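You operate a simulated robot arm through the tools that you are given. There is no shell and no other tool.

Carry out the task below with a simulated robot arm. There is one attempt and no reset: what you move stays moved.

Task
Unload the green carrier: cracked bottle to the red rack, scan the others.
Fine: the two sound bottles are scanned and go in the grey rack; the cracked one is not scanned.

The check looks at the end state, three seconds after you hand in, the way a careful person would. Anything else that was tipped, shoved, dropped, spilled or broken makes it a failure.

Robot
A 6-joint arm with a three-finger gripper, fixed in place. Base frame: the origin is at the foot of the arm, x ahead of it, y to its left, z up; the work surface is at about z = 0.855. Units: m, degrees, N and s.
Its first joint turns from -166.0 to 166.0 degrees. Payload 4.89 kg.
The TCP is the grasp point between the finger pads, 0.03 m short of the fingertips. In the tool frame z runs along the fingers and y along their closing line. Largest opening 0.164 m; the body of the gripper starts 0.125 m behind the TCP.
Orientation is that of the tool frame in the base frame, as a unit quaternion [x, y, z, w]. With the fingers straight down and closing along the base's y, the tool's x points along the base's -x, its y along +y and its z along -z.

Tools
- The arm moves only by the tool apply_moves. Its argument "series" is a list that holds one entry, the list of rows, each a list of 7 numbers: the turn, a rotation vector about the tool's x, y, z in degrees, then the shift along the tool's x, y, z in m, then the gripper command, from -1 (fully open) to 1 (shut), values between in proportion. In form: [[[rx, ry, rz, dx, dy, dz, grip], ...]]. A call has 1 to 20 rows; each row shifts and turns the commanded pose from where the row before left it, along the tool's axes as they then stand. A row lasts 0.2 s, in which the tool goes at most 0.05 m and 8.6 degrees; a call with a longer step from one row to the next is refused whole, and so is a gripper value outside its range. Where a pose cannot be reached the arm comes as near as it can. A force on the tool above 40 N (or 10 N above the force at the start of the call, whichever is more), or a blocked arm, ends the call early, and 0.2 s more pass. The fingers move at their own pace (about 0.108 m/s each) and stop on an object; they squeeze with about 43 N. The grip force told is the motor's: it shows also when the fingers shut on nothing. Time passes only in rows, and 0.2 s behind the last, so rows that do not move let the fingers close. It gives the time, the measured TCP pose, the force on the tool (base axes), the opening and the grip force at its end, in the units of the frame above (readings bear some noise), with the torque about the TCP (base axes, N m) and any sound that the robot's microphone picked up.
- Cameras (640 x 400 px; columns grow to the right, rows downward): "scene" is fixed at [0.0492, 0.4988, 1.447]; the picture's right is [-0.63, -0.78, 0.00], its down [-0.30, 0.24, -0.92] and it looks along [0.72, -0.58, -0.38] (base axes); focal length 341 px, centre (320, 200). "wrist" rides on the gripper at [0.076, -0.002, -0.152] in the tool frame; the picture's right is [0.02, 1.00, 0.00], its down [-0.88, 0.02, -0.47] and it looks along [-0.47, 0.01, 0.88] (tool axes); focal length 247 px, centre (320, 200). There is no depth. A picture from a camera that has moved, and an enlarged one, comes with that camera's place and axes in the base frame and with its lens.
- capture(camera): a new picture of that camera. The clock stands still meanwhile.
- raise_lower(by): slides the trunk up (or, below 0, down) by that many m; the arm rides with it, the base frame stays. It gives what a move gives, with no picture.
- close_up(camera, box): a new picture of the part [left, top, right, bottom] of that camera's present view, enlarged. The clock stands still meanwhile.
- sign_off(): hands the job in; it is judged then, once.

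Nothing tells you positions but the pictures and the camera data. Unless the task says otherwise, let go and move clear before handing in.

The tools are called after ">>>" by a JSON object that holds its "api" and its "payload". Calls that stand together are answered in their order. apply_moves: Moves the arm, as the interface text tells. Its arguments: {"type":"object","properties":{"series":{"type":"array","items":{"type":"array","items":{"type":"array","items":{"type":"number"}}}}},"required":["series"]} The other tools are called the same way: raise_lower (by) slides the trunk up or down; capture (camera) takes a picture; close_up (camera, box) takes an enlarged picture of a part of a camera's view; sign_off () hands the job in.

At the start:

```text
time: 0.0
position: [0.6935, -0.1465, 1.2086]
ee_rot: [-0.001, 1.0, 0.0, 0.0]
ft_force: [0.8, -0.5, -0.1]
ft_torque: [0.01, -0.01, -0.02]
grip_width: 0.1639
finger_force: 0.1
trunk travel left (down, up): [-0.175, 0.215]
```

scene: 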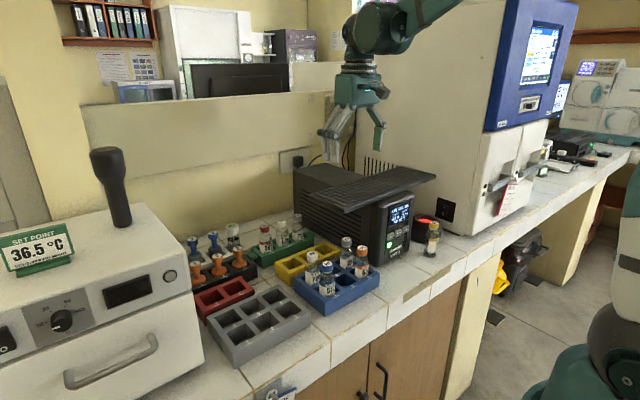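
wrist: 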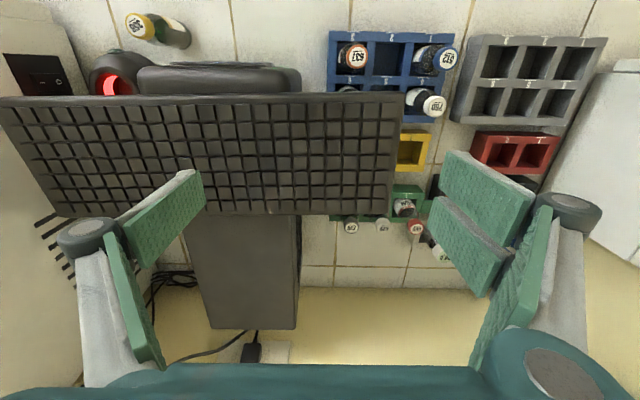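

I see a bench with several coloured racks, a grey rack, a red rack, a green carrier partly hidden near the wall, and a device with a screen and a red-lit scanner. I'll look closer before moving anything.

>>> {"api": "close_up", "payload": {"camera": "scene", "box": [170, 200, 330, 300]}}

>>> {"api": "close_up", "payload": {"camera": "scene", "box": [290, 160, 450, 260]}}

>>> {"api": "close_up", "payload": {"camera": "scene", "box": [180, 260, 340, 360]}}

>>> {"api": "close_up", "payload": {"camera": "wrist", "box": [320, 120, 480, 270]}}

>>> {"api": "close_up", "payload": {"camera": "wrist", "box": [0, 0, 320, 200]}}

```text
4.00 times, centred on (250, 250) of scene
camera zoom: at [0.0492, 0.4988, 1.447], right [-0.63, -0.78, 0.0], down [-0.3, 0.24, -0.92], along [0.72, -0.58, -0.38], focal length 1365 px, centre (600, 0)
```

zoom: 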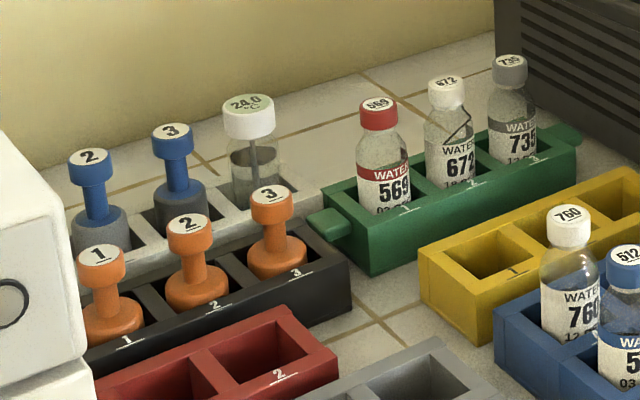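

```text
4.00 times, centred on (370, 210) of scene
camera zoom: at [0.0492, 0.4988, 1.447], right [-0.63, -0.78, 0.0], down [-0.3, 0.24, -0.92], along [0.72, -0.58, -0.38], focal length 1365 px, centre (120, 160)
```

zoom: 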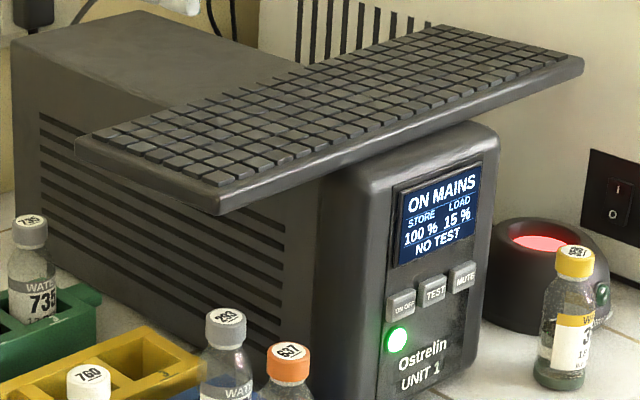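

```text
4.00 times, centred on (260, 310) of scene
camera zoom: at [0.0492, 0.4988, 1.447], right [-0.63, -0.78, 0.0], down [-0.3, 0.24, -0.92], along [0.72, -0.58, -0.38], focal length 1365 px, centre (560, -240)
```

zoom: 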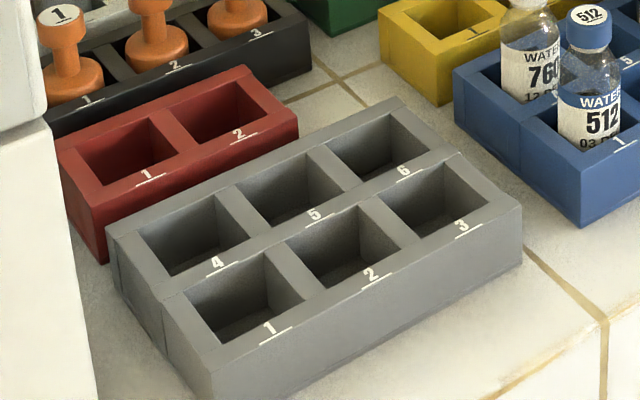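

```text
2.67 times, centred on (400, 195) of wrist
camera zoom: at [0.6181, -0.1486, 1.3612], right [-0.02, 1.0, 0.0], down [0.88, 0.02, 0.47], along [0.47, 0.01, -0.88], focal length 659 px, centre (107, 213)
```

zoom: 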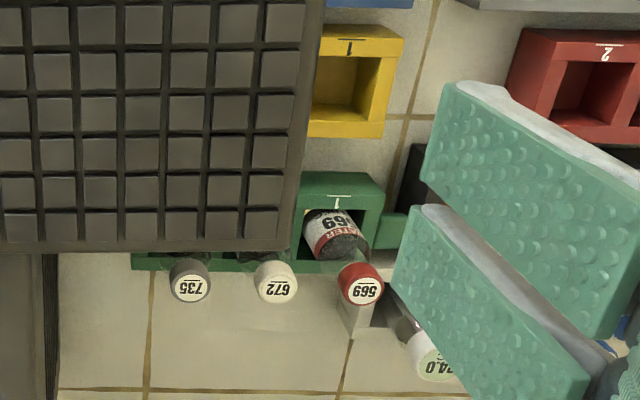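

```text
2.00 times, centred on (160, 100) of wrist
camera zoom: at [0.6181, -0.1486, 1.3612], right [-0.02, 1.0, 0.0], down [0.88, 0.02, 0.47], along [0.47, 0.01, -0.88], focal length 494 px, centre (640, 400)
```

zoom: 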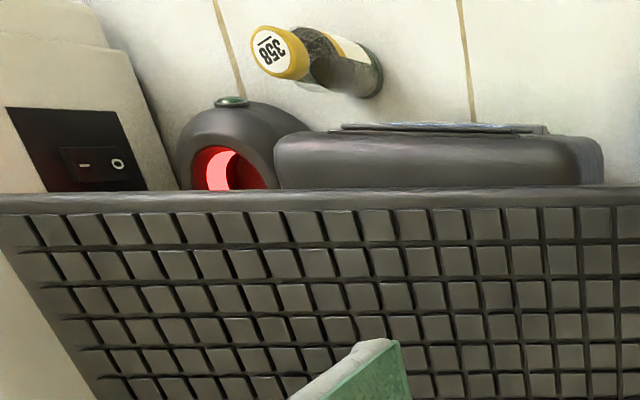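

The green carrier by the wall holds 569 (red cap), 672 (white cap) and 735 (grey cap). A black tray overhangs on top of the UPS, and the scanner bowl with red light sits beyond the UPS. I'll zoom in further to find the crack and understand the scanner.

>>> {"api": "close_up", "payload": {"camera": "scene", "box": [250, 205, 314, 265]}}

>>> {"api": "close_up", "payload": {"camera": "scene", "box": [400, 205, 464, 265]}}

>>> {"api": "close_up", "payload": {"camera": "scene", "box": [290, 225, 390, 315]}}

>>> {"api": "close_up", "payload": {"camera": "scene", "box": [300, 0, 460, 100]}}

>>> {"api": "close_up", "payload": {"camera": "wrist", "box": [300, 20, 620, 220]}}

```text
6.67 times, centred on (282, 235) of scene
camera zoom: at [0.0492, 0.4988, 1.447], right [-0.63, -0.78, 0.0], down [-0.3, 0.24, -0.92], along [0.72, -0.58, -0.38], focal length 2275 px, centre (573, -33)
```

zoom: 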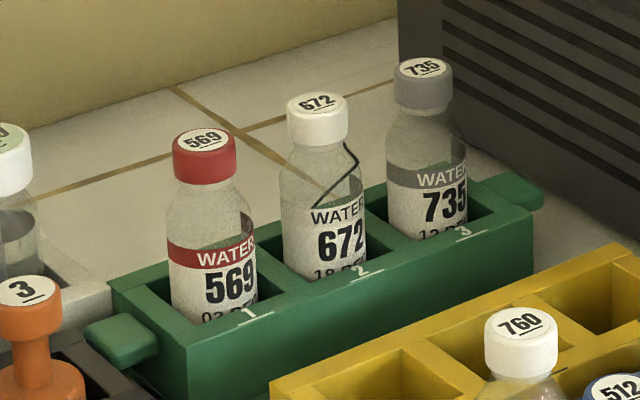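

```text
6.67 times, centred on (432, 235) of scene
camera zoom: at [0.0492, 0.4988, 1.447], right [-0.63, -0.78, 0.0], down [-0.3, 0.24, -0.92], along [0.72, -0.58, -0.38], focal length 2275 px, centre (-427, -33)
```

zoom: 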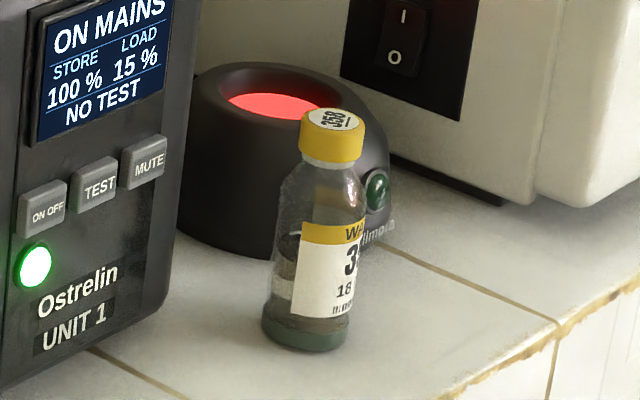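

```text
4.44 times, centred on (340, 270) of scene
camera zoom: at [0.0492, 0.4988, 1.447], right [-0.63, -0.78, 0.0], down [-0.3, 0.24, -0.92], along [0.72, -0.58, -0.38], focal length 1516 px, centre (231, -111)
```

zoom: 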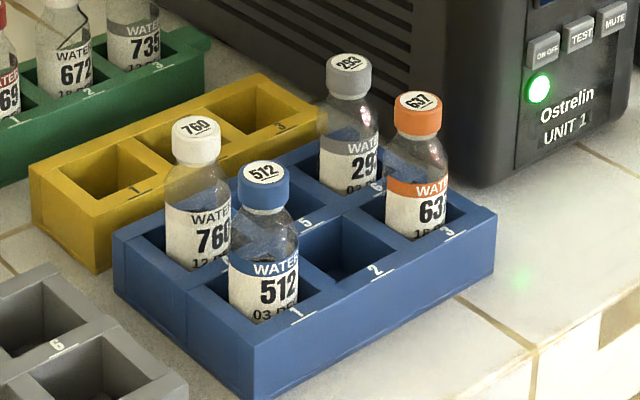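

```text
4.00 times, centred on (380, 50) of scene
camera zoom: at [0.0492, 0.4988, 1.447], right [-0.63, -0.78, 0.0], down [-0.3, 0.24, -0.92], along [0.72, -0.58, -0.38], focal length 1365 px, centre (80, 800)
```

zoom: 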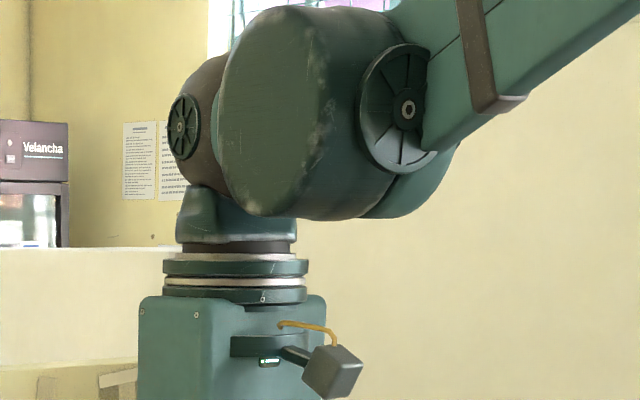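

```text
2.00 times, centred on (460, 120) of wrist
camera zoom: at [0.6181, -0.1486, 1.3612], right [-0.02, 1.0, 0.0], down [0.88, 0.02, 0.47], along [0.47, 0.01, -0.88], focal length 494 px, centre (40, 360)
```

zoom: 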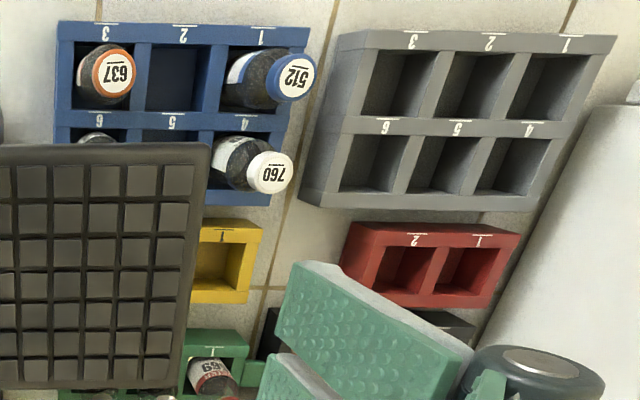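

672 in the middle carrier slot shows a dark crack line from its neck to the label; 569 and 735 look sound so far. The scanner is a bowl opening upward at about (0.64, -0.45), partly under the tray's edge, with a loose bottle 358 in front of it. I'll move the hand above the tray toward the scanner to see it from close by.

>>> {"api": "apply_moves", "payload": {"series": [[[0, 0, 0, 0.012, -0.04, -0.005, -1], [0, 0, 0, 0.012, -0.04, -0.005, -1], [0, 0, 0, 0.012, -0.04, -0.005, -1], [0, 0, 0, 0.012, -0.04, 0, -1], [0, 0, 0, 0.012, -0.04, 0, -1], [0, 0, 0, 0.012, -0.04, 0, -1], [0, 0, 0, 0.012, -0.04, 0, -1]]]}}

>>> {"api": "capture", "payload": {"camera": "wrist"}}

>>> {"api": "capture", "payload": {"camera": "scene"}}

```text
time: 1.6
position: [0.6082, -0.4227, 1.2232]
ee_rot: [-0.001, 1.0, 0.0, 0.0]
ft_force: [0.3, 0.4, -0.5]
ft_torque: [-0.19, 0.01, -0.01]
grip_width: 0.1637
finger_force: 0.1
trunk travel left (down, up): [-0.175, 0.215]
```

```text
taken
camera wrist: at [0.5331, -0.4259, 1.3754], right [-0.02, 1.0, 0.0], down [0.88, 0.02, 0.47], along [0.47, 0.01, -0.88], focal length 247 px, centre (320, 200)
```

wrist: 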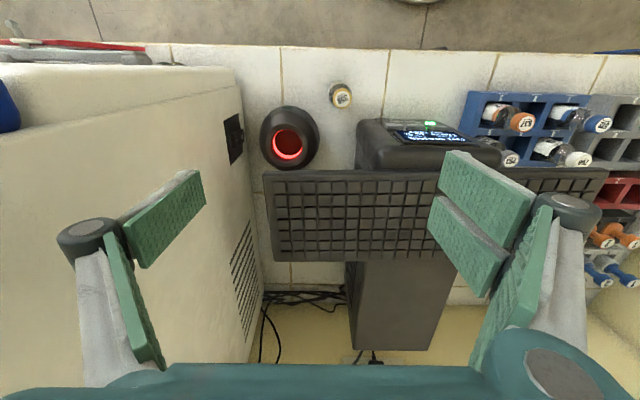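

```text
taken
```

scene: 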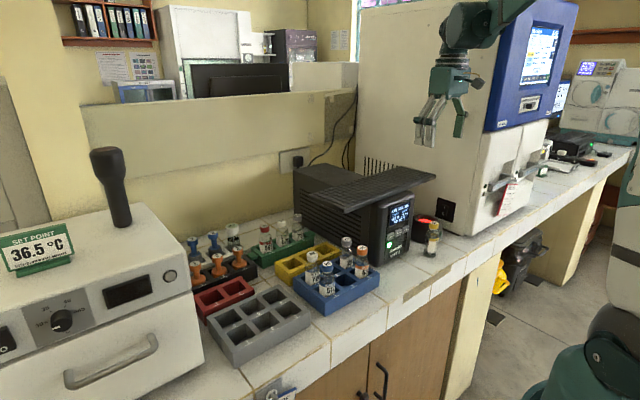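

>>> {"api": "close_up", "payload": {"camera": "wrist", "box": [240, 70, 400, 190]}}

>>> {"api": "close_up", "payload": {"camera": "wrist", "box": [460, 70, 640, 190]}}

>>> {"api": "close_up", "payload": {"camera": "wrist", "box": [250, 90, 330, 180]}}

```text
3.33 times, centred on (320, 130) of wrist
camera zoom: at [0.5331, -0.4259, 1.3754], right [-0.02, 1.0, 0.0], down [0.88, 0.02, 0.47], along [0.47, 0.01, -0.88], focal length 823 px, centre (320, 433)
```

zoom: 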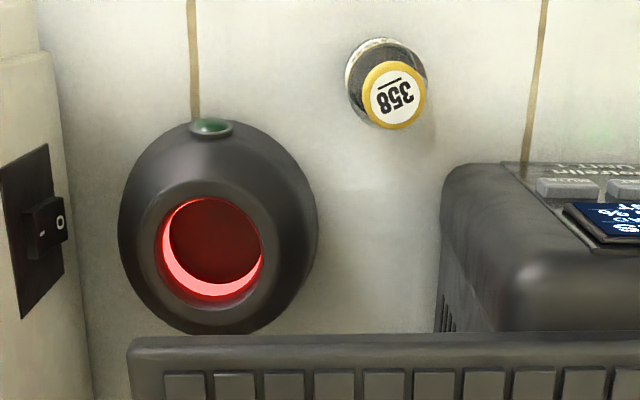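

```text
3.33 times, centred on (550, 130) of wrist
camera zoom: at [0.5331, -0.4259, 1.3754], right [-0.02, 1.0, 0.0], down [0.88, 0.02, 0.47], along [0.47, 0.01, -0.88], focal length 823 px, centre (-447, 433)
```

zoom: 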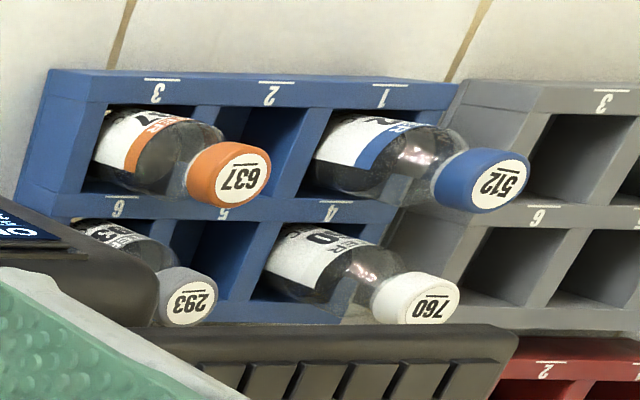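

```text
4.44 times, centred on (290, 135) of wrist
camera zoom: at [0.5331, -0.4259, 1.3754], right [-0.02, 1.0, 0.0], down [0.88, 0.02, 0.47], along [0.47, 0.01, -0.88], focal length 1098 px, centre (453, 489)
```

zoom: 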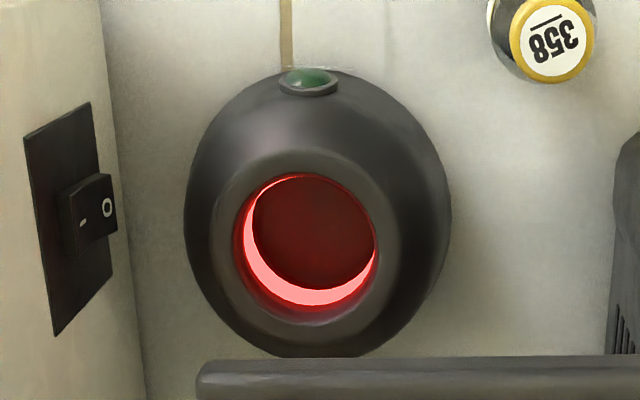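

The scanner is a pot with a lit well, axis at roughly (0.66, -0.49) with its rim near z≈0.91, just under the tray's front edge. A vertical hand would hit the tray, so I'd have to lean the hand back toward the robot. I'll pull back, tilt 40° and look under the tray.

>>> {"api": "apply_moves", "payload": {"series": [[[0, 0, 0, 0.045, -0.01, 0, -1], [0, 0, 0, 0.045, -0.01, 0, -1], [0, 0, 0, 0.045, -0.01, 0, -1], [0, -8, 0, 0, 0, 0, -1], [0, -8, 0, 0, 0, 0, -1], [0, -8, 0, 0, 0, 0, -1], [0, -8, 0, 0, 0, 0, -1], [0, -8, 0, 0, 0, 0, -1], [0, 0, 0, 0.025, 0, 0.03, -1], [0, 0, 0, 0.025, 0, 0.03, -1], [0, 0, 0, 0.025, 0, 0.03, -1]]]}}

>>> {"api": "capture", "payload": {"camera": "wrist"}}

>>> {"api": "capture", "payload": {"camera": "scene"}}

```text
time: 4.0
position: [0.4776, -0.4569, 1.1074]
ee_rot: [-0.001, 0.94, 0.0, 0.342]
ft_force: [-0.1, 1.4, 1.0]
ft_torque: [-0.11, -0.03, -0.06]
grip_width: 0.1639
finger_force: 0.1
trunk travel left (down, up): [-0.175, 0.215]
```

```text
taken
camera wrist: at [0.3217, -0.4594, 1.1746], right [-0.02, 1.0, -0.01], down [0.37, 0.02, 0.93], along [0.93, 0.01, -0.37], focal length 247 px, centre (320, 200)
```

wrist: 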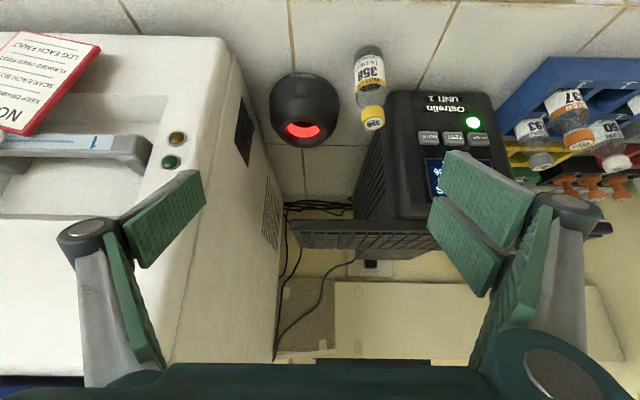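

```text
taken
```

scene: 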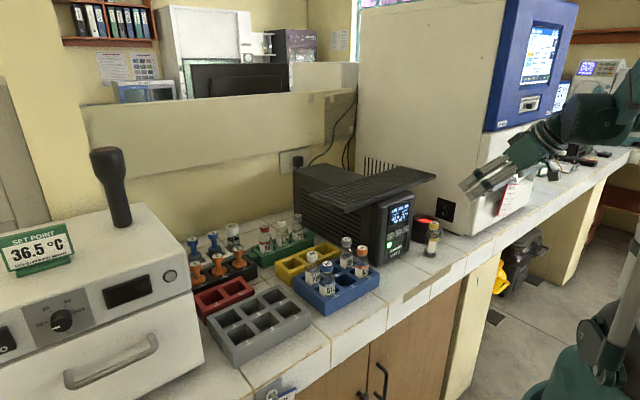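

The tilted view shows the scanner pot, loose bottle 358 and a red-bordered notice on the analyser. I'll read the notice and look at the scanner's side from here.

>>> {"api": "close_up", "payload": {"camera": "wrist", "box": [0, 20, 160, 140]}}

>>> {"api": "close_up", "payload": {"camera": "wrist", "box": [250, 40, 400, 150]}}

>>> {"api": "close_up", "payload": {"camera": "wrist", "box": [260, 180, 460, 280]}}

```text
3.33 times, centred on (80, 80) of wrist
camera zoom: at [0.3217, -0.4594, 1.1746], right [-0.02, 1.0, -0.01], down [0.37, 0.02, 0.93], along [0.93, 0.01, -0.37], focal length 823 px, centre (1120, 600)
```

zoom: 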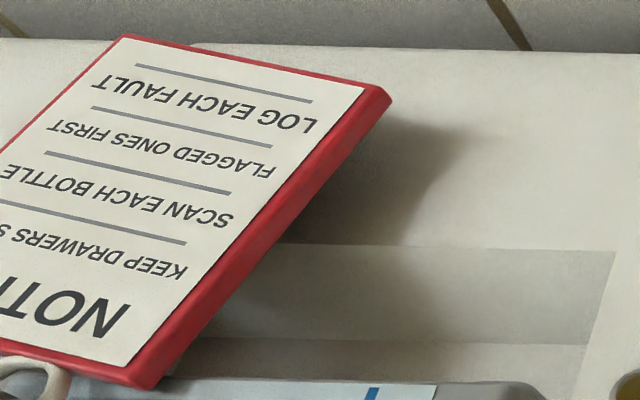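

```text
3.64 times, centred on (325, 95) of wrist
camera zoom: at [0.3217, -0.4594, 1.1746], right [-0.02, 1.0, -0.01], down [0.37, 0.02, 0.93], along [0.93, 0.01, -0.37], focal length 898 px, centre (302, 582)
```

zoom: 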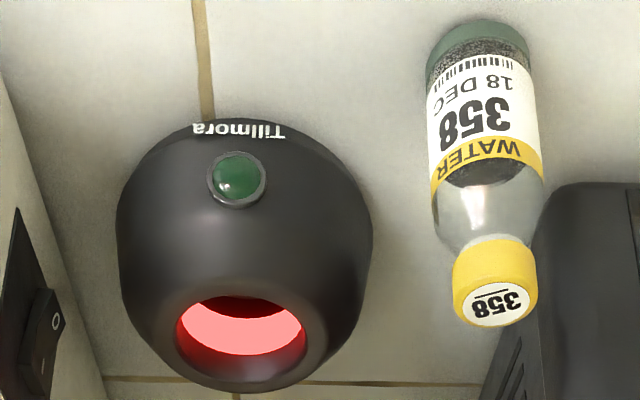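

```text
3.20 times, centred on (360, 230) of wrist
camera zoom: at [0.3217, -0.4594, 1.1746], right [-0.02, 1.0, -0.01], down [0.37, 0.02, 0.93], along [0.93, 0.01, -0.37], focal length 790 px, centre (192, 104)
```

zoom: 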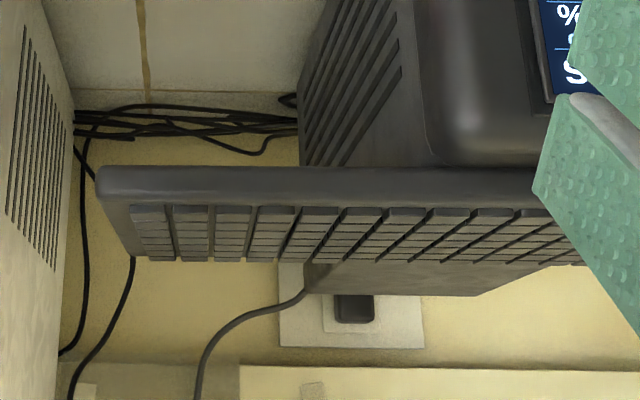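

The notice on the analyser is just general house text. The well's rim centre comes out near (0.661, -0.484, 0.918) with about 59 mm opening, and the tray's front edge at x≈0.645, z 1.073–1.091. Next I'll lift, straighten and yaw the hand 90° (closing along x), then go over the green carrier for a closer look.

>>> {"api": "apply_moves", "payload": {"series": [[[0, 0, 0, -0.0257, 0, -0.0307, -1], [0, 0, 0, -0.0257, 0, -0.0307, -1], [0, 0, 0, -0.0257, 0, -0.0307, -1], [0, 8, 0, 0, 0, 0, -1], [0, 8, 0, 0, 0, 0, -1], [0, 8, 0, 0, 0, 0, -1], [0, 8, 0, 0, 0, 0, -1], [0, 8, 0, 0, 0, 0, -1], [0, 0, 8.2, 0, 0, 0, -0.5], [0, 0, 8.2, 0, 0, 0, -0.5], [0, 0, 8.2, 0, 0, 0, -0.5], [0, 0, 8.2, 0, 0, 0, -0.5], [0, 0, 8.2, 0, 0, 0, -0.5], [0, 0, 8.2, 0, 0, 0, -0.5], [0, 0, 8.2, 0, 0, 0, -0.5], [0, 0, 8.2, 0, 0, 0, -0.5], [0, 0, 8.2, 0, 0, 0, -0.5], [0, 0, 8.2, 0, 0, 0, -0.5], [0, 0, 8, 0, 0, 0, -0.5]]]}}

>>> {"api": "capture", "payload": {"camera": "scene"}}

```text
time: 8.0
position: [0.4747, -0.4566, 1.2268]
ee_rot: [0.708, 0.706, 0.001, 0.0]
ft_force: [-0.1, -0.4, 0.0]
ft_torque: [0.0, 0.01, -0.02]
grip_width: 0.1231
finger_force: 0.1
trunk travel left (down, up): [-0.175, 0.215]
```

```text
taken
```

scene: 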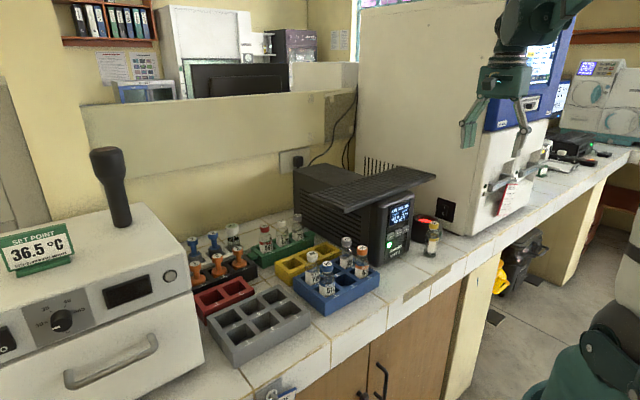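

The hand is now straight down with its closing line along x. I'll travel high above everything to over the green carrier.

>>> {"api": "apply_moves", "payload": {"series": [[[0, 0, 0, 0.0375, 0.031, 0.001, 0], [0, 0, 0, 0.0375, 0.031, 0.001, 0], [0, 0, 0, 0.0375, 0.031, 0.001, 0], [0, 0, 0, 0.0375, 0.031, 0.001, 0], [0, 0, 0, 0.0375, 0.031, 0.001, 0], [0, 0, 0, 0.0375, 0.031, 0.001, 0], [0, 0, 0, 0.0375, 0.031, 0.001, 0], [0, 0, 0, 0.0375, 0.031, 0.001, 0], [0, 0, 0, 0.0375, 0.031, 0.001, 0], [0, 0, 0, 0.0375, 0.031, 0.001, 0], [0, 0, 0, 0.0375, 0.031, 0.001, 0], [0, 0, 0, 0.0375, 0.031, 0.001, 0], [0, 0, 0, 0.0375, 0.031, 0.001, 0]]]}}

>>> {"api": "capture", "payload": {"camera": "wrist"}}

>>> {"api": "capture", "payload": {"camera": "scene"}}

```text
time: 10.8
position: [0.8777, 0.0298, 1.2157]
ee_rot: [0.708, 0.706, 0.0, 0.0]
ft_force: [-1.8, -0.9, 0.6]
ft_torque: [0.2, -0.16, -0.02]
grip_width: 0.0819
finger_force: 0.0
trunk travel left (down, up): [-0.175, 0.215]
```

```text
taken
camera wrist: at [0.8767, 0.1056, 1.3673], right [1.0, 0.02, 0.0], down [0.02, -0.88, 0.47], along [0.01, -0.47, -0.88], focal length 247 px, centre (320, 200)
```

wrist: 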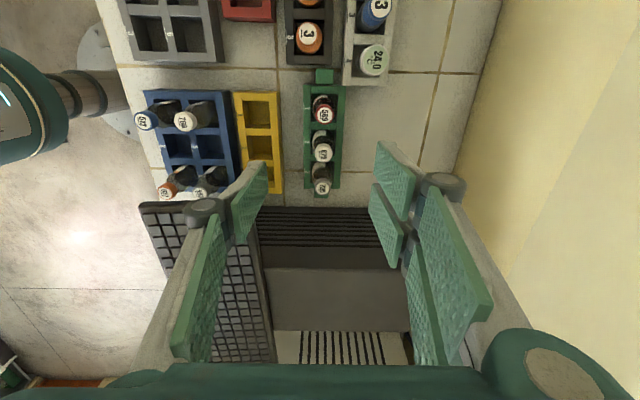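

```text
taken
```

scene: 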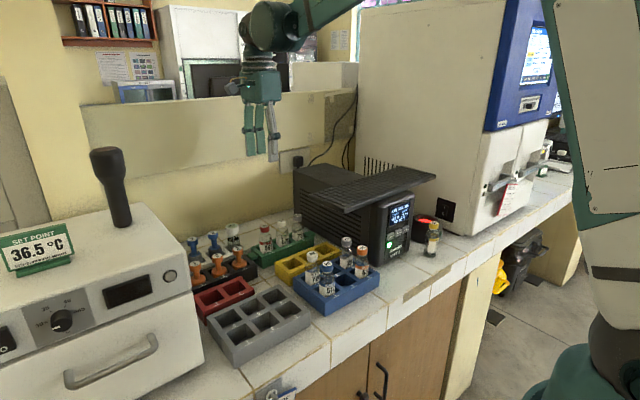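

From above I can see the racks in plan: the carrier column at image x≈322. I'll enlarge this for precise coordinates.

>>> {"api": "close_up", "payload": {"camera": "wrist", "box": [280, 60, 400, 210]}}

>>> {"api": "close_up", "payload": {"camera": "wrist", "box": [100, 0, 340, 150]}}

```text
2.67 times, centred on (340, 135) of wrist
camera zoom: at [0.8767, 0.1056, 1.3673], right [1.0, 0.02, 0.0], down [0.02, -0.88, 0.47], along [0.01, -0.47, -0.88], focal length 659 px, centre (267, 373)
```

zoom: 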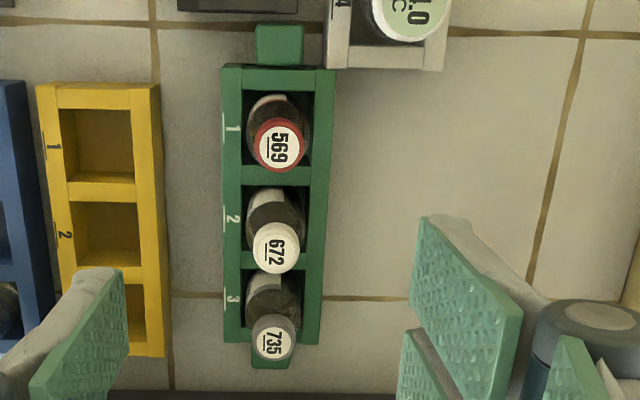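

```text
2.67 times, centred on (220, 75) of wrist
camera zoom: at [0.8767, 0.1056, 1.3673], right [1.0, 0.02, 0.0], down [0.02, -0.88, 0.47], along [0.01, -0.47, -0.88], focal length 659 px, centre (587, 533)
```

zoom: 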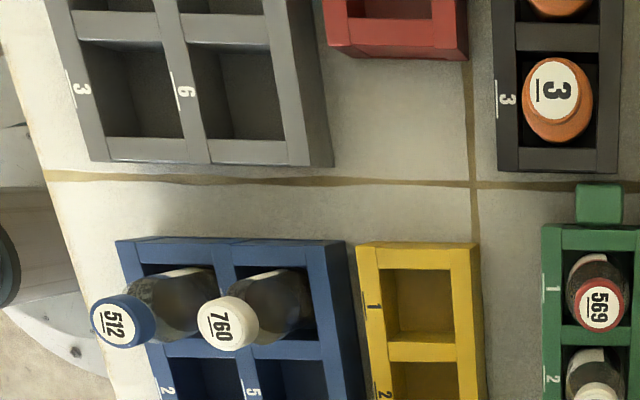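

The carrier caps sit at x≈0.8845, y≈0.042 / -0.019 / -0.084 with tops at z≈0.9635. I'll start with cracked 672: align above it with the fingers at about 62 mm and come down to just above the cap for a check.

>>> {"api": "apply_moves", "payload": {"series": [[[0, 0, 0, -0.0245, 0.0035, 0, 0.244], [0, 0, 0, -0.0245, 0.0035, 0, 0.244], [0, 0, 0, 0, 0, 0.045, 0.244], [0, 0, 0, 0, 0, 0.045, 0.244], [0, 0, 0, 0, 0, 0.045, 0.244], [0, 0, 0, 0, 0, 0.045, 0.244], [0, 0, 0, 0, 0, 0, 0.244]]]}}

>>> {"api": "capture", "payload": {"camera": "wrist"}}

>>> {"api": "close_up", "payload": {"camera": "scene", "box": [220, 140, 380, 260]}}

```text
time: 12.4
position: [0.8872, -0.0171, 1.0319]
ee_rot: [0.707, 0.708, 0.0, 0.001]
ft_force: [0.6, -0.5, -0.2]
ft_torque: [-0.02, 0.08, -0.08]
grip_width: 0.0618
finger_force: 0.0
trunk travel left (down, up): [-0.175, 0.215]
```

```text
taken
camera wrist: at [0.8853, 0.0592, 1.1838], right [1.0, 0.02, 0.0], down [0.02, -0.88, 0.47], along [0.01, -0.47, -0.88], focal length 247 px, centre (320, 200)
```

wrist: 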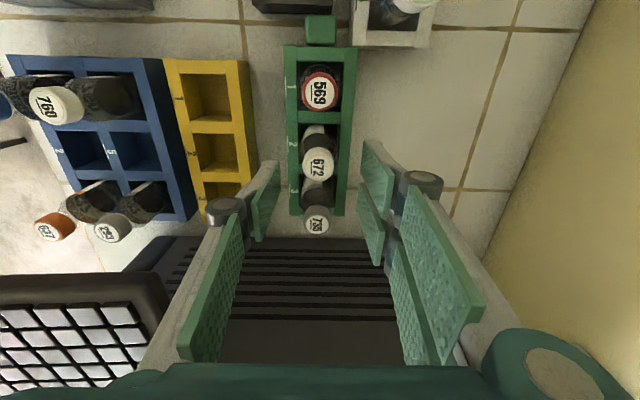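

```text
3.33 times, centred on (300, 200) of scene
camera zoom: at [0.0492, 0.4988, 1.447], right [-0.63, -0.78, 0.0], down [-0.3, 0.24, -0.92], along [0.72, -0.58, -0.38], focal length 1137 px, centre (387, 200)
```

zoom: 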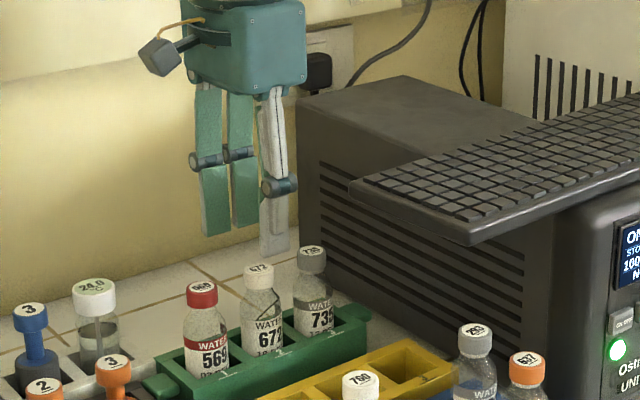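

The cap of 672 is aligned within about 2 mm. I'll go down so the fingertips reach the bottom of the cap, then check before closing.

>>> {"api": "apply_moves", "payload": {"series": [[[0, 0, 0, 0, -0.002, 0.029, 0.244], [0, 0, 0, 0, 0, 0.029, 0.244], [0, 0, 0, 0, 0, 0, 0.244]]]}}

>>> {"api": "close_up", "payload": {"camera": "wrist", "box": [240, 100, 400, 220]}}

>>> {"api": "close_up", "payload": {"camera": "scene", "box": [240, 180, 340, 260]}}

```text
time: 13.2
position: [0.8837, -0.0172, 0.9744]
ee_rot: [0.707, 0.708, 0.0, 0.001]
ft_force: [0.4, -0.5, -0.5]
ft_torque: [-0.02, 0.07, -0.01]
grip_width: 0.0617
finger_force: 0.1
trunk travel left (down, up): [-0.175, 0.215]
```

```text
3.33 times, centred on (320, 160) of wrist
camera zoom: at [0.8825, 0.0586, 1.1266], right [1.0, 0.02, 0.0], down [0.02, -0.88, 0.47], along [0.01, -0.47, -0.88], focal length 823 px, centre (320, 333)
```

zoom: 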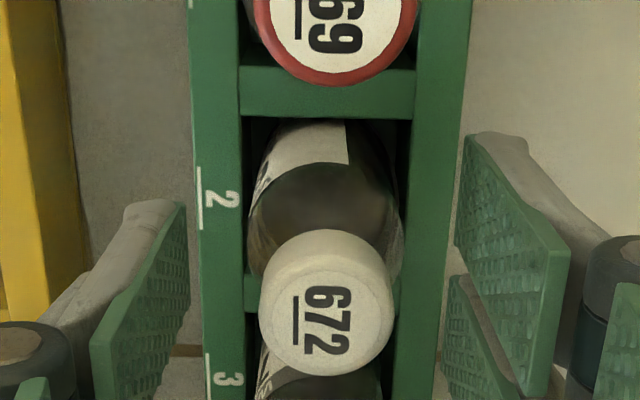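

```text
5.00 times, centred on (290, 220) of scene
camera zoom: at [0.0492, 0.4988, 1.447], right [-0.63, -0.78, 0.0], down [-0.3, 0.24, -0.92], along [0.72, -0.58, -0.38], focal length 1706 px, centre (470, 100)
```

zoom: 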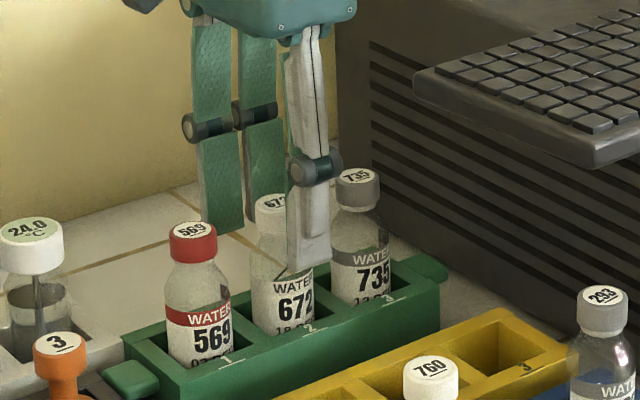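

Fingers straddle the cap of 672 with clear gaps to its neighbours. I'll close on the cap and read the opening.

>>> {"api": "apply_moves", "payload": {"series": [[[0, 0, 0, 0, 0, 0, 0.5], [0, 0, 0, 0, 0, 0, 0.8], [0, 0, 0, 0, 0, 0, 1], [0, 0, 0, 0, 0, 0, 1]]]}}

>>> {"api": "close_up", "payload": {"camera": "wrist", "box": [240, 100, 400, 220]}}

>>> {"api": "close_up", "payload": {"camera": "scene", "box": [240, 180, 340, 260]}}

```text
time: 14.2
position: [0.8829, -0.0172, 0.9752]
ee_rot: [0.707, 0.707, -0.001, -0.001]
ft_force: [1.1, -0.5, -1.0]
ft_torque: [-0.01, -0.01, -0.01]
grip_width: 0.0295
finger_force: 41.9
trunk travel left (down, up): [-0.175, 0.215]
```

```text
3.33 times, centred on (320, 160) of wrist
camera zoom: at [0.8822, 0.0586, 1.127], right [1.0, 0.02, 0.0], down [0.02, -0.88, 0.47], along [0.01, -0.47, -0.88], focal length 823 px, centre (320, 333)
```

zoom: 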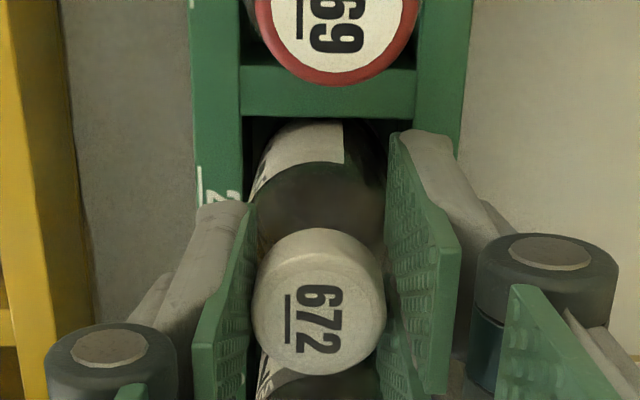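

```text
5.00 times, centred on (290, 220) of scene
camera zoom: at [0.0492, 0.4988, 1.447], right [-0.63, -0.78, 0.0], down [-0.3, 0.24, -0.92], along [0.72, -0.58, -0.38], focal length 1706 px, centre (470, 100)
```

zoom: 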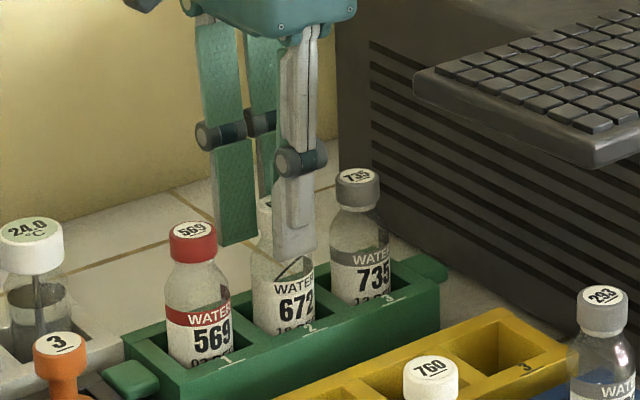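

The grip is on the cap at 29.5 mm with about 42 N. I'll lift it straight up, well clear of its neighbours.

>>> {"api": "apply_moves", "payload": {"series": [[[0, 0, 0, 0, 0, -0.01, 1], [0, 0, 0, 0, 0, -0.02, 1], [0, 0, 0, 0, 0, -0.03, 1], [0, 0, 0, 0, 0, -0.03, 1], [0, 0, 0, 0, 0, -0.03, 1], [0, 0, 0, 0, 0, -0.03, 1], [0, 0, 0, 0, 0, 0, 1]]]}}

>>> {"api": "close_up", "payload": {"camera": "scene", "box": [220, 140, 380, 260]}}

>>> {"api": "capture", "payload": {"camera": "wrist"}}

```text
time: 15.8
position: [0.8859, -0.0186, 1.1255]
ee_rot: [0.707, 0.707, 0.0, 0.0]
ft_force: [0.1, -0.3, -0.8]
ft_torque: [0.0, -0.08, 0.03]
grip_width: 0.0291
finger_force: 43.0
trunk travel left (down, up): [-0.175, 0.215]
```

```text
3.33 times, centred on (300, 200) of scene
camera zoom: at [0.0492, 0.4988, 1.447], right [-0.63, -0.78, 0.0], down [-0.3, 0.24, -0.92], along [0.72, -0.58, -0.38], focal length 1137 px, centre (387, 200)
```

zoom: 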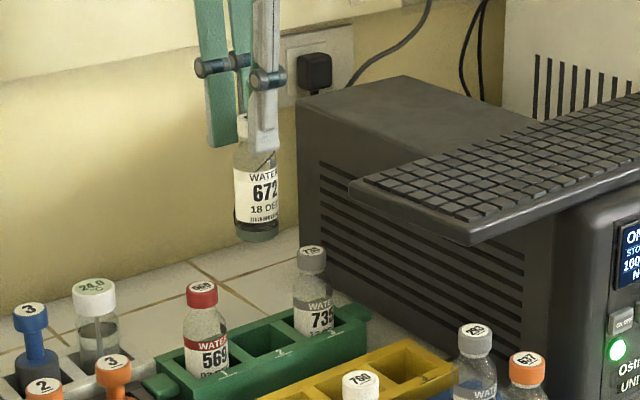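

```text
taken
camera wrist: at [0.8838, 0.0568, 1.2783], right [1.0, 0.02, 0.0], down [0.02, -0.88, 0.47], along [0.01, -0.47, -0.88], focal length 247 px, centre (320, 200)
```

wrist: 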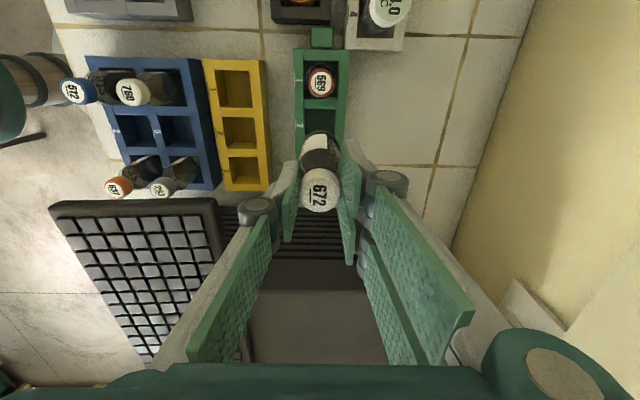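

672 came out cleanly and hangs straight, about 107 mm tall. I'll carry it high to above red slot 2, near (0.762, 0.208), and look again.

>>> {"api": "apply_moves", "payload": {"series": [[[0, 0, 0, 0.0378, -0.0207, 0, 1], [0, 0, 0, 0.0378, -0.0207, 0, 1], [0, 0, 0, 0.0378, -0.0207, 0, 1], [0, 0, 0, 0.0378, -0.0207, 0, 1], [0, 0, 0, 0.0378, -0.0207, 0, 1], [0, 0, 0, 0.0378, -0.0207, 0, 1], [0, 0, 0, 0, 0, 0, 1]]]}}

>>> {"api": "capture", "payload": {"camera": "wrist"}}

>>> {"api": "close_up", "payload": {"camera": "scene", "box": [140, 180, 300, 320]}}

```text
time: 17.4
position: [0.761, 0.2101, 1.1243]
ee_rot: [0.707, 0.707, 0.001, 0.0]
ft_force: [0.1, 0.8, -0.6]
ft_torque: [-0.02, -0.01, -0.02]
grip_width: 0.0293
finger_force: 43.3
trunk travel left (down, up): [-0.175, 0.215]
```

```text
taken
camera wrist: at [0.7592, 0.2864, 1.276], right [1.0, 0.02, 0.0], down [0.02, -0.88, 0.47], along [0.01, -0.47, -0.88], focal length 247 px, centre (320, 200)
```

wrist: 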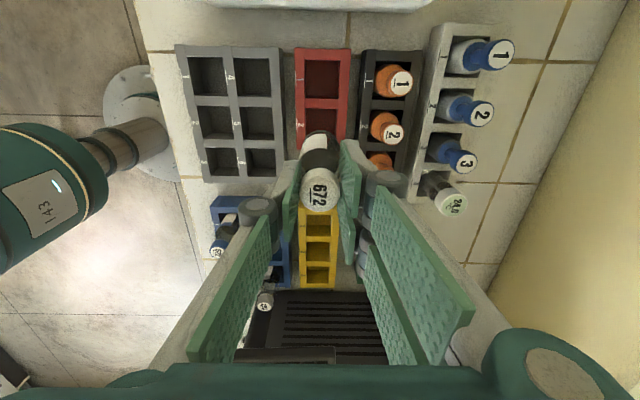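

```text
2.86 times, centred on (220, 250) of scene
camera zoom: at [0.0492, 0.4988, 1.447], right [-0.63, -0.78, 0.0], down [-0.3, 0.24, -0.92], along [0.72, -0.58, -0.38], focal length 975 px, centre (606, 57)
```

zoom: 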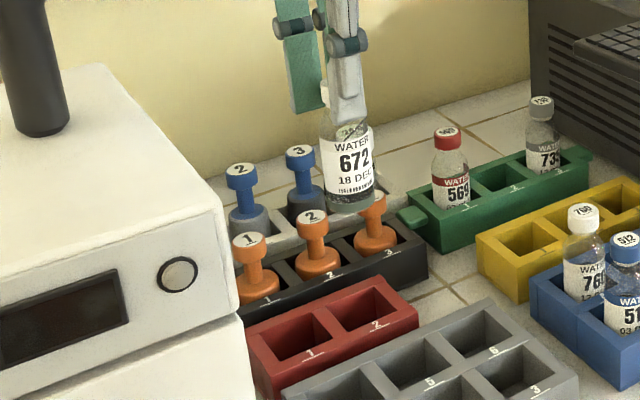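

I'm over the red rack and the bottle hangs steadily. I'll enlarge this view to fix the slot centres before lowering.

>>> {"api": "close_up", "payload": {"camera": "wrist", "box": [260, 30, 400, 160]}}

>>> {"api": "close_up", "payload": {"camera": "wrist", "box": [160, 30, 300, 200]}}

```text
3.08 times, centred on (330, 95) of wrist
camera zoom: at [0.7592, 0.2864, 1.276], right [1.0, 0.02, 0.0], down [0.02, -0.88, 0.47], along [0.01, -0.47, -0.88], focal length 760 px, centre (289, 523)
```

zoom: 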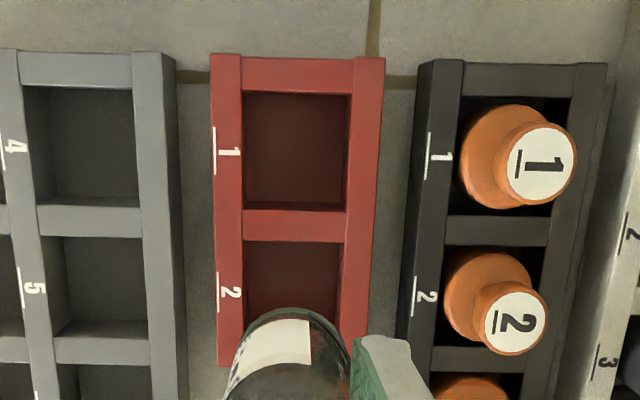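

```text
2.35 times, centred on (230, 115) of wrist
camera zoom: at [0.7592, 0.2864, 1.276], right [1.0, 0.02, 0.0], down [0.02, -0.88, 0.47], along [0.01, -0.47, -0.88], focal length 581 px, centre (532, 400)
```

zoom: 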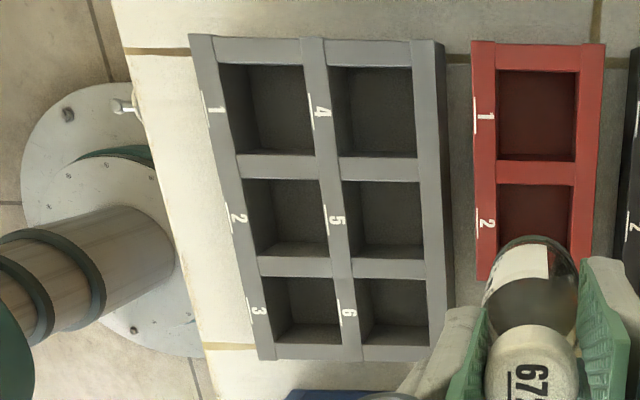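

Red slot 2's centre comes out near (0.762, 0.213) with only about 2 mm play each side. I'll lower the bottle until its base is just above the rack top and compare base and slot directly.

>>> {"api": "apply_moves", "payload": {"series": [[[0, 0, 0, 0.003, 0.001, 0.03, 1], [0, 0, 0, 0, 0, 0.03, 1], [0, 0, 0, 0, 0, 0.03, 1], [0, 0, 0, 0, 0, 0, 1]]]}}

>>> {"api": "close_up", "payload": {"camera": "wrist", "box": [260, 60, 380, 160]}}

>>> {"api": "close_up", "payload": {"camera": "scene", "box": [200, 230, 280, 310]}}

```text
time: 18.4
position: [0.7632, 0.2117, 1.0344]
ee_rot: [0.707, 0.707, 0.0, 0.0]
ft_force: [0.8, -0.1, -1.7]
ft_torque: [0.0, 0.07, -0.02]
grip_width: 0.0292
finger_force: 43.6
trunk travel left (down, up): [-0.175, 0.215]
```

```text
4.00 times, centred on (320, 110) of wrist
camera zoom: at [0.7615, 0.2882, 1.1865], right [1.0, 0.02, 0.0], down [0.02, -0.88, 0.47], along [0.01, -0.47, -0.88], focal length 988 px, centre (320, 560)
```

zoom: 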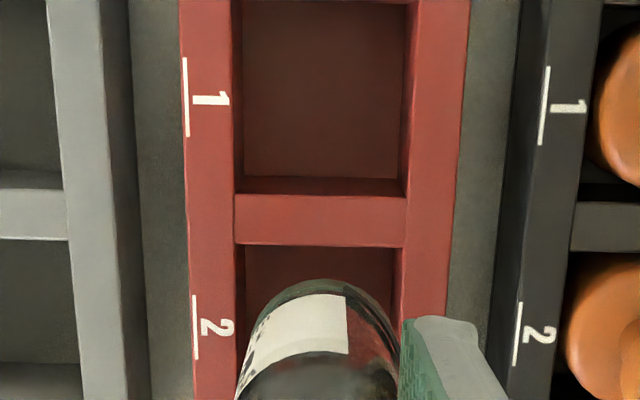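

```text
5.00 times, centred on (240, 270) of scene
camera zoom: at [0.0492, 0.4988, 1.447], right [-0.63, -0.78, 0.0], down [-0.3, 0.24, -0.92], along [0.72, -0.58, -0.38], focal length 1706 px, centre (720, -150)
```

zoom: 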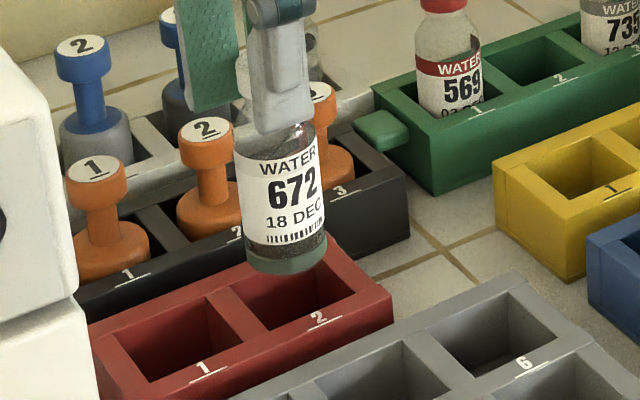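

Seen from the wrist, the base is centred in x and about 2–3 mm short in y. I'll zoom tighter from both cameras to confirm before inserting.

>>> {"api": "close_up", "payload": {"camera": "scene", "box": [210, 260, 260, 300]}}

>>> {"api": "close_up", "payload": {"camera": "wrist", "box": [290, 100, 370, 160]}}

```text
10.00 times, centred on (235, 280) of scene
camera zoom: at [0.0492, 0.4988, 1.447], right [-0.63, -0.78, 0.0], down [-0.3, 0.24, -0.92], along [0.72, -0.58, -0.38], focal length 3412 px, centre (1170, -600)
```

zoom: 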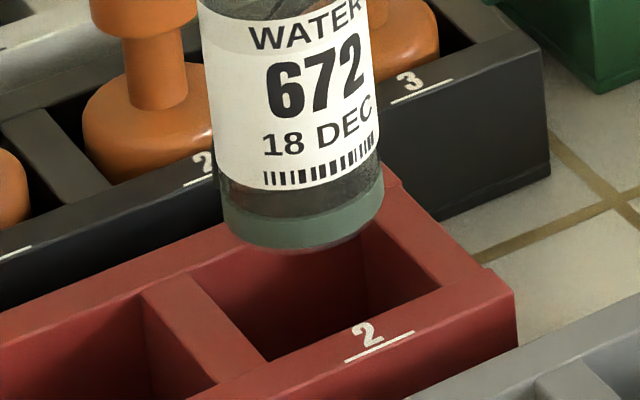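

```text
6.67 times, centred on (330, 130) of wrist
camera zoom: at [0.7615, 0.2882, 1.1865], right [1.0, 0.02, 0.0], down [0.02, -0.88, 0.47], along [0.01, -0.47, -0.88], focal length 1646 px, centre (253, 667)
```

zoom: 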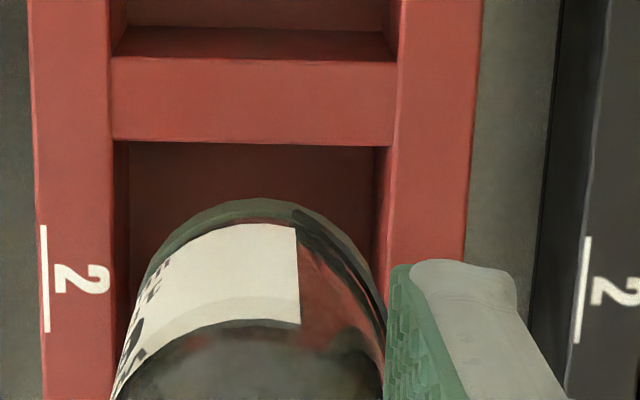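

Using the corrected rack-top height (≈0.891), slot 2's centre is near (0.763, 0.211) and the bottle base is within about 1 mm of it. I'll lower it gently into the slot.

>>> {"api": "apply_moves", "payload": {"series": [[[0, 0, 0, 0, 0, 0.012, 1], [0, 0, 0, 0, 0, 0.012, 1], [0, 0, 0, 0, 0, 0.012, 1], [0, 0, 0, 0, 0, 0.01, 1], [0, 0, 0, 0, 0, 0.006, 1], [0, 0, 0, 0, 0, 0, 1]]]}}

>>> {"api": "close_up", "payload": {"camera": "scene", "box": [200, 230, 280, 310]}}

>>> {"api": "close_up", "payload": {"camera": "wrist", "box": [260, 60, 380, 160]}}

```text
time: 19.8
position: [0.7605, 0.2121, 0.9829]
ee_rot: [0.707, 0.707, -0.001, 0.0]
ft_force: [0.9, 0.4, -2.6]
ft_torque: [-0.01, 0.02, -0.02]
grip_width: 0.0287
finger_force: 42.7
trunk travel left (down, up): [-0.175, 0.215]
```

```text
5.00 times, centred on (240, 270) of scene
camera zoom: at [0.0492, 0.4988, 1.447], right [-0.63, -0.78, 0.0], down [-0.3, 0.24, -0.92], along [0.72, -0.58, -0.38], focal length 1706 px, centre (720, -150)
```

zoom: 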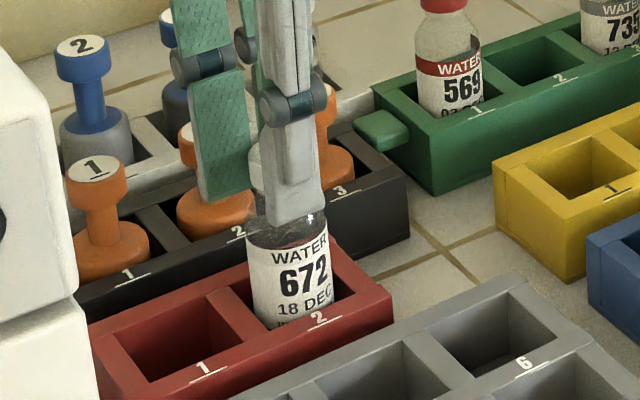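

```text
4.00 times, centred on (320, 110) of wrist
camera zoom: at [0.7596, 0.2883, 1.135], right [1.0, 0.02, 0.0], down [0.02, -0.88, 0.47], along [0.01, -0.47, -0.88], focal length 988 px, centre (320, 560)
```

zoom: 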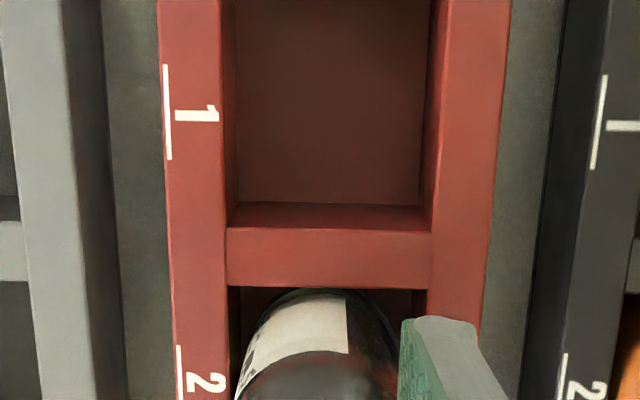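

672 slid into red slot 2 with no side force. A few more millimetres will seat it on the slot floor.

>>> {"api": "apply_moves", "payload": {"series": [[[0, 0, 0, 0, 0, 0.003, 1], [0, 0, 0, 0, 0, 0.002, 1], [0, 0, 0, 0, 0, 0, 1]]]}}

```text
time: 20.6
position: [0.7613, 0.2124, 0.9782]
ee_rot: [0.707, 0.707, 0.0, 0.0]
ft_force: [0.4, -0.1, -1.8]
ft_torque: [0.01, 0.0, -0.01]
grip_width: 0.0289
finger_force: 43.1
trunk travel left (down, up): [-0.175, 0.215]
```

No contact yet, so I'll go on in small steps.

>>> {"api": "apply_moves", "payload": {"series": [[[0, 0, 0, 0, 0, 0.002, 1], [0, 0, 0, 0, 0, 0.001, 1], [0, 0, 0, 0, 0, 0, 1]]]}}

```text
time: 21.4
position: [0.7615, 0.2121, 0.9763]
ee_rot: [0.707, 0.707, 0.0, 0.0]
ft_force: [-0.7, -0.8, 0.5]
ft_torque: [0.02, -0.01, -0.02]
grip_width: 0.0287
finger_force: 42.5
trunk travel left (down, up): [-0.175, 0.215]
```

The weight has come off, so the bottle is resting on the floor. I'll open to about 60 mm and rise straight up.

>>> {"api": "apply_moves", "payload": {"series": [[[0, 0, 0, 0, 0, 0, 0.5], [0, 0, 0, 0, 0, 0, 0.25], [0, 0, 0, 0, 0, 0, 0.25], [0, 0, 0, 0, 0, -0.015, 0.25], [0, 0, 0, 0, 0, -0.03, 0.25], [0, 0, 0, 0, 0, -0.04, 0.25], [0, 0, 0, 0, 0, -0.04, 0.25], [0, 0, 0, 0, 0, 0, 0.25]]]}}

>>> {"api": "close_up", "payload": {"camera": "scene", "box": [170, 200, 330, 300]}}

>>> {"api": "capture", "payload": {"camera": "wrist"}}

```text
time: 23.2
position: [0.7585, 0.2113, 1.1014]
ee_rot: [0.707, 0.707, 0.001, 0.0]
ft_force: [-0.5, 0.1, 0.5]
ft_torque: [0.01, -0.03, -0.01]
grip_width: 0.0615
finger_force: 0.0
trunk travel left (down, up): [-0.175, 0.215]
```

```text
4.00 times, centred on (250, 250) of scene
camera zoom: at [0.0492, 0.4988, 1.447], right [-0.63, -0.78, 0.0], down [-0.3, 0.24, -0.92], along [0.72, -0.58, -0.38], focal length 1365 px, centre (600, 0)
```

zoom: 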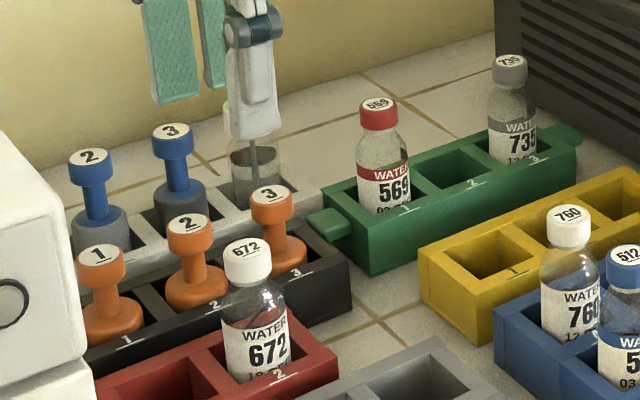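

```text
taken
camera wrist: at [0.7586, 0.2874, 1.2534], right [1.0, 0.02, 0.0], down [0.02, -0.88, 0.47], along [0.01, -0.47, -0.88], focal length 247 px, centre (320, 200)
```

wrist: 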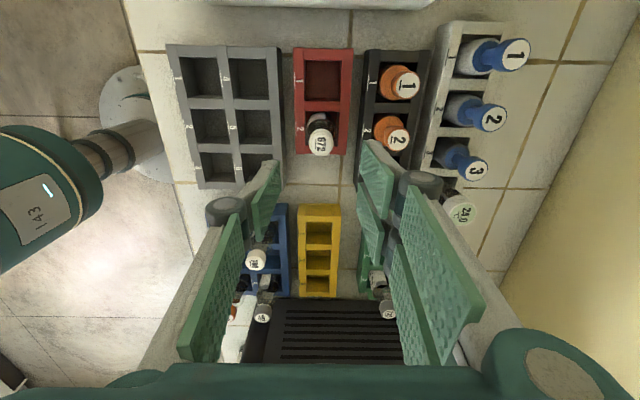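

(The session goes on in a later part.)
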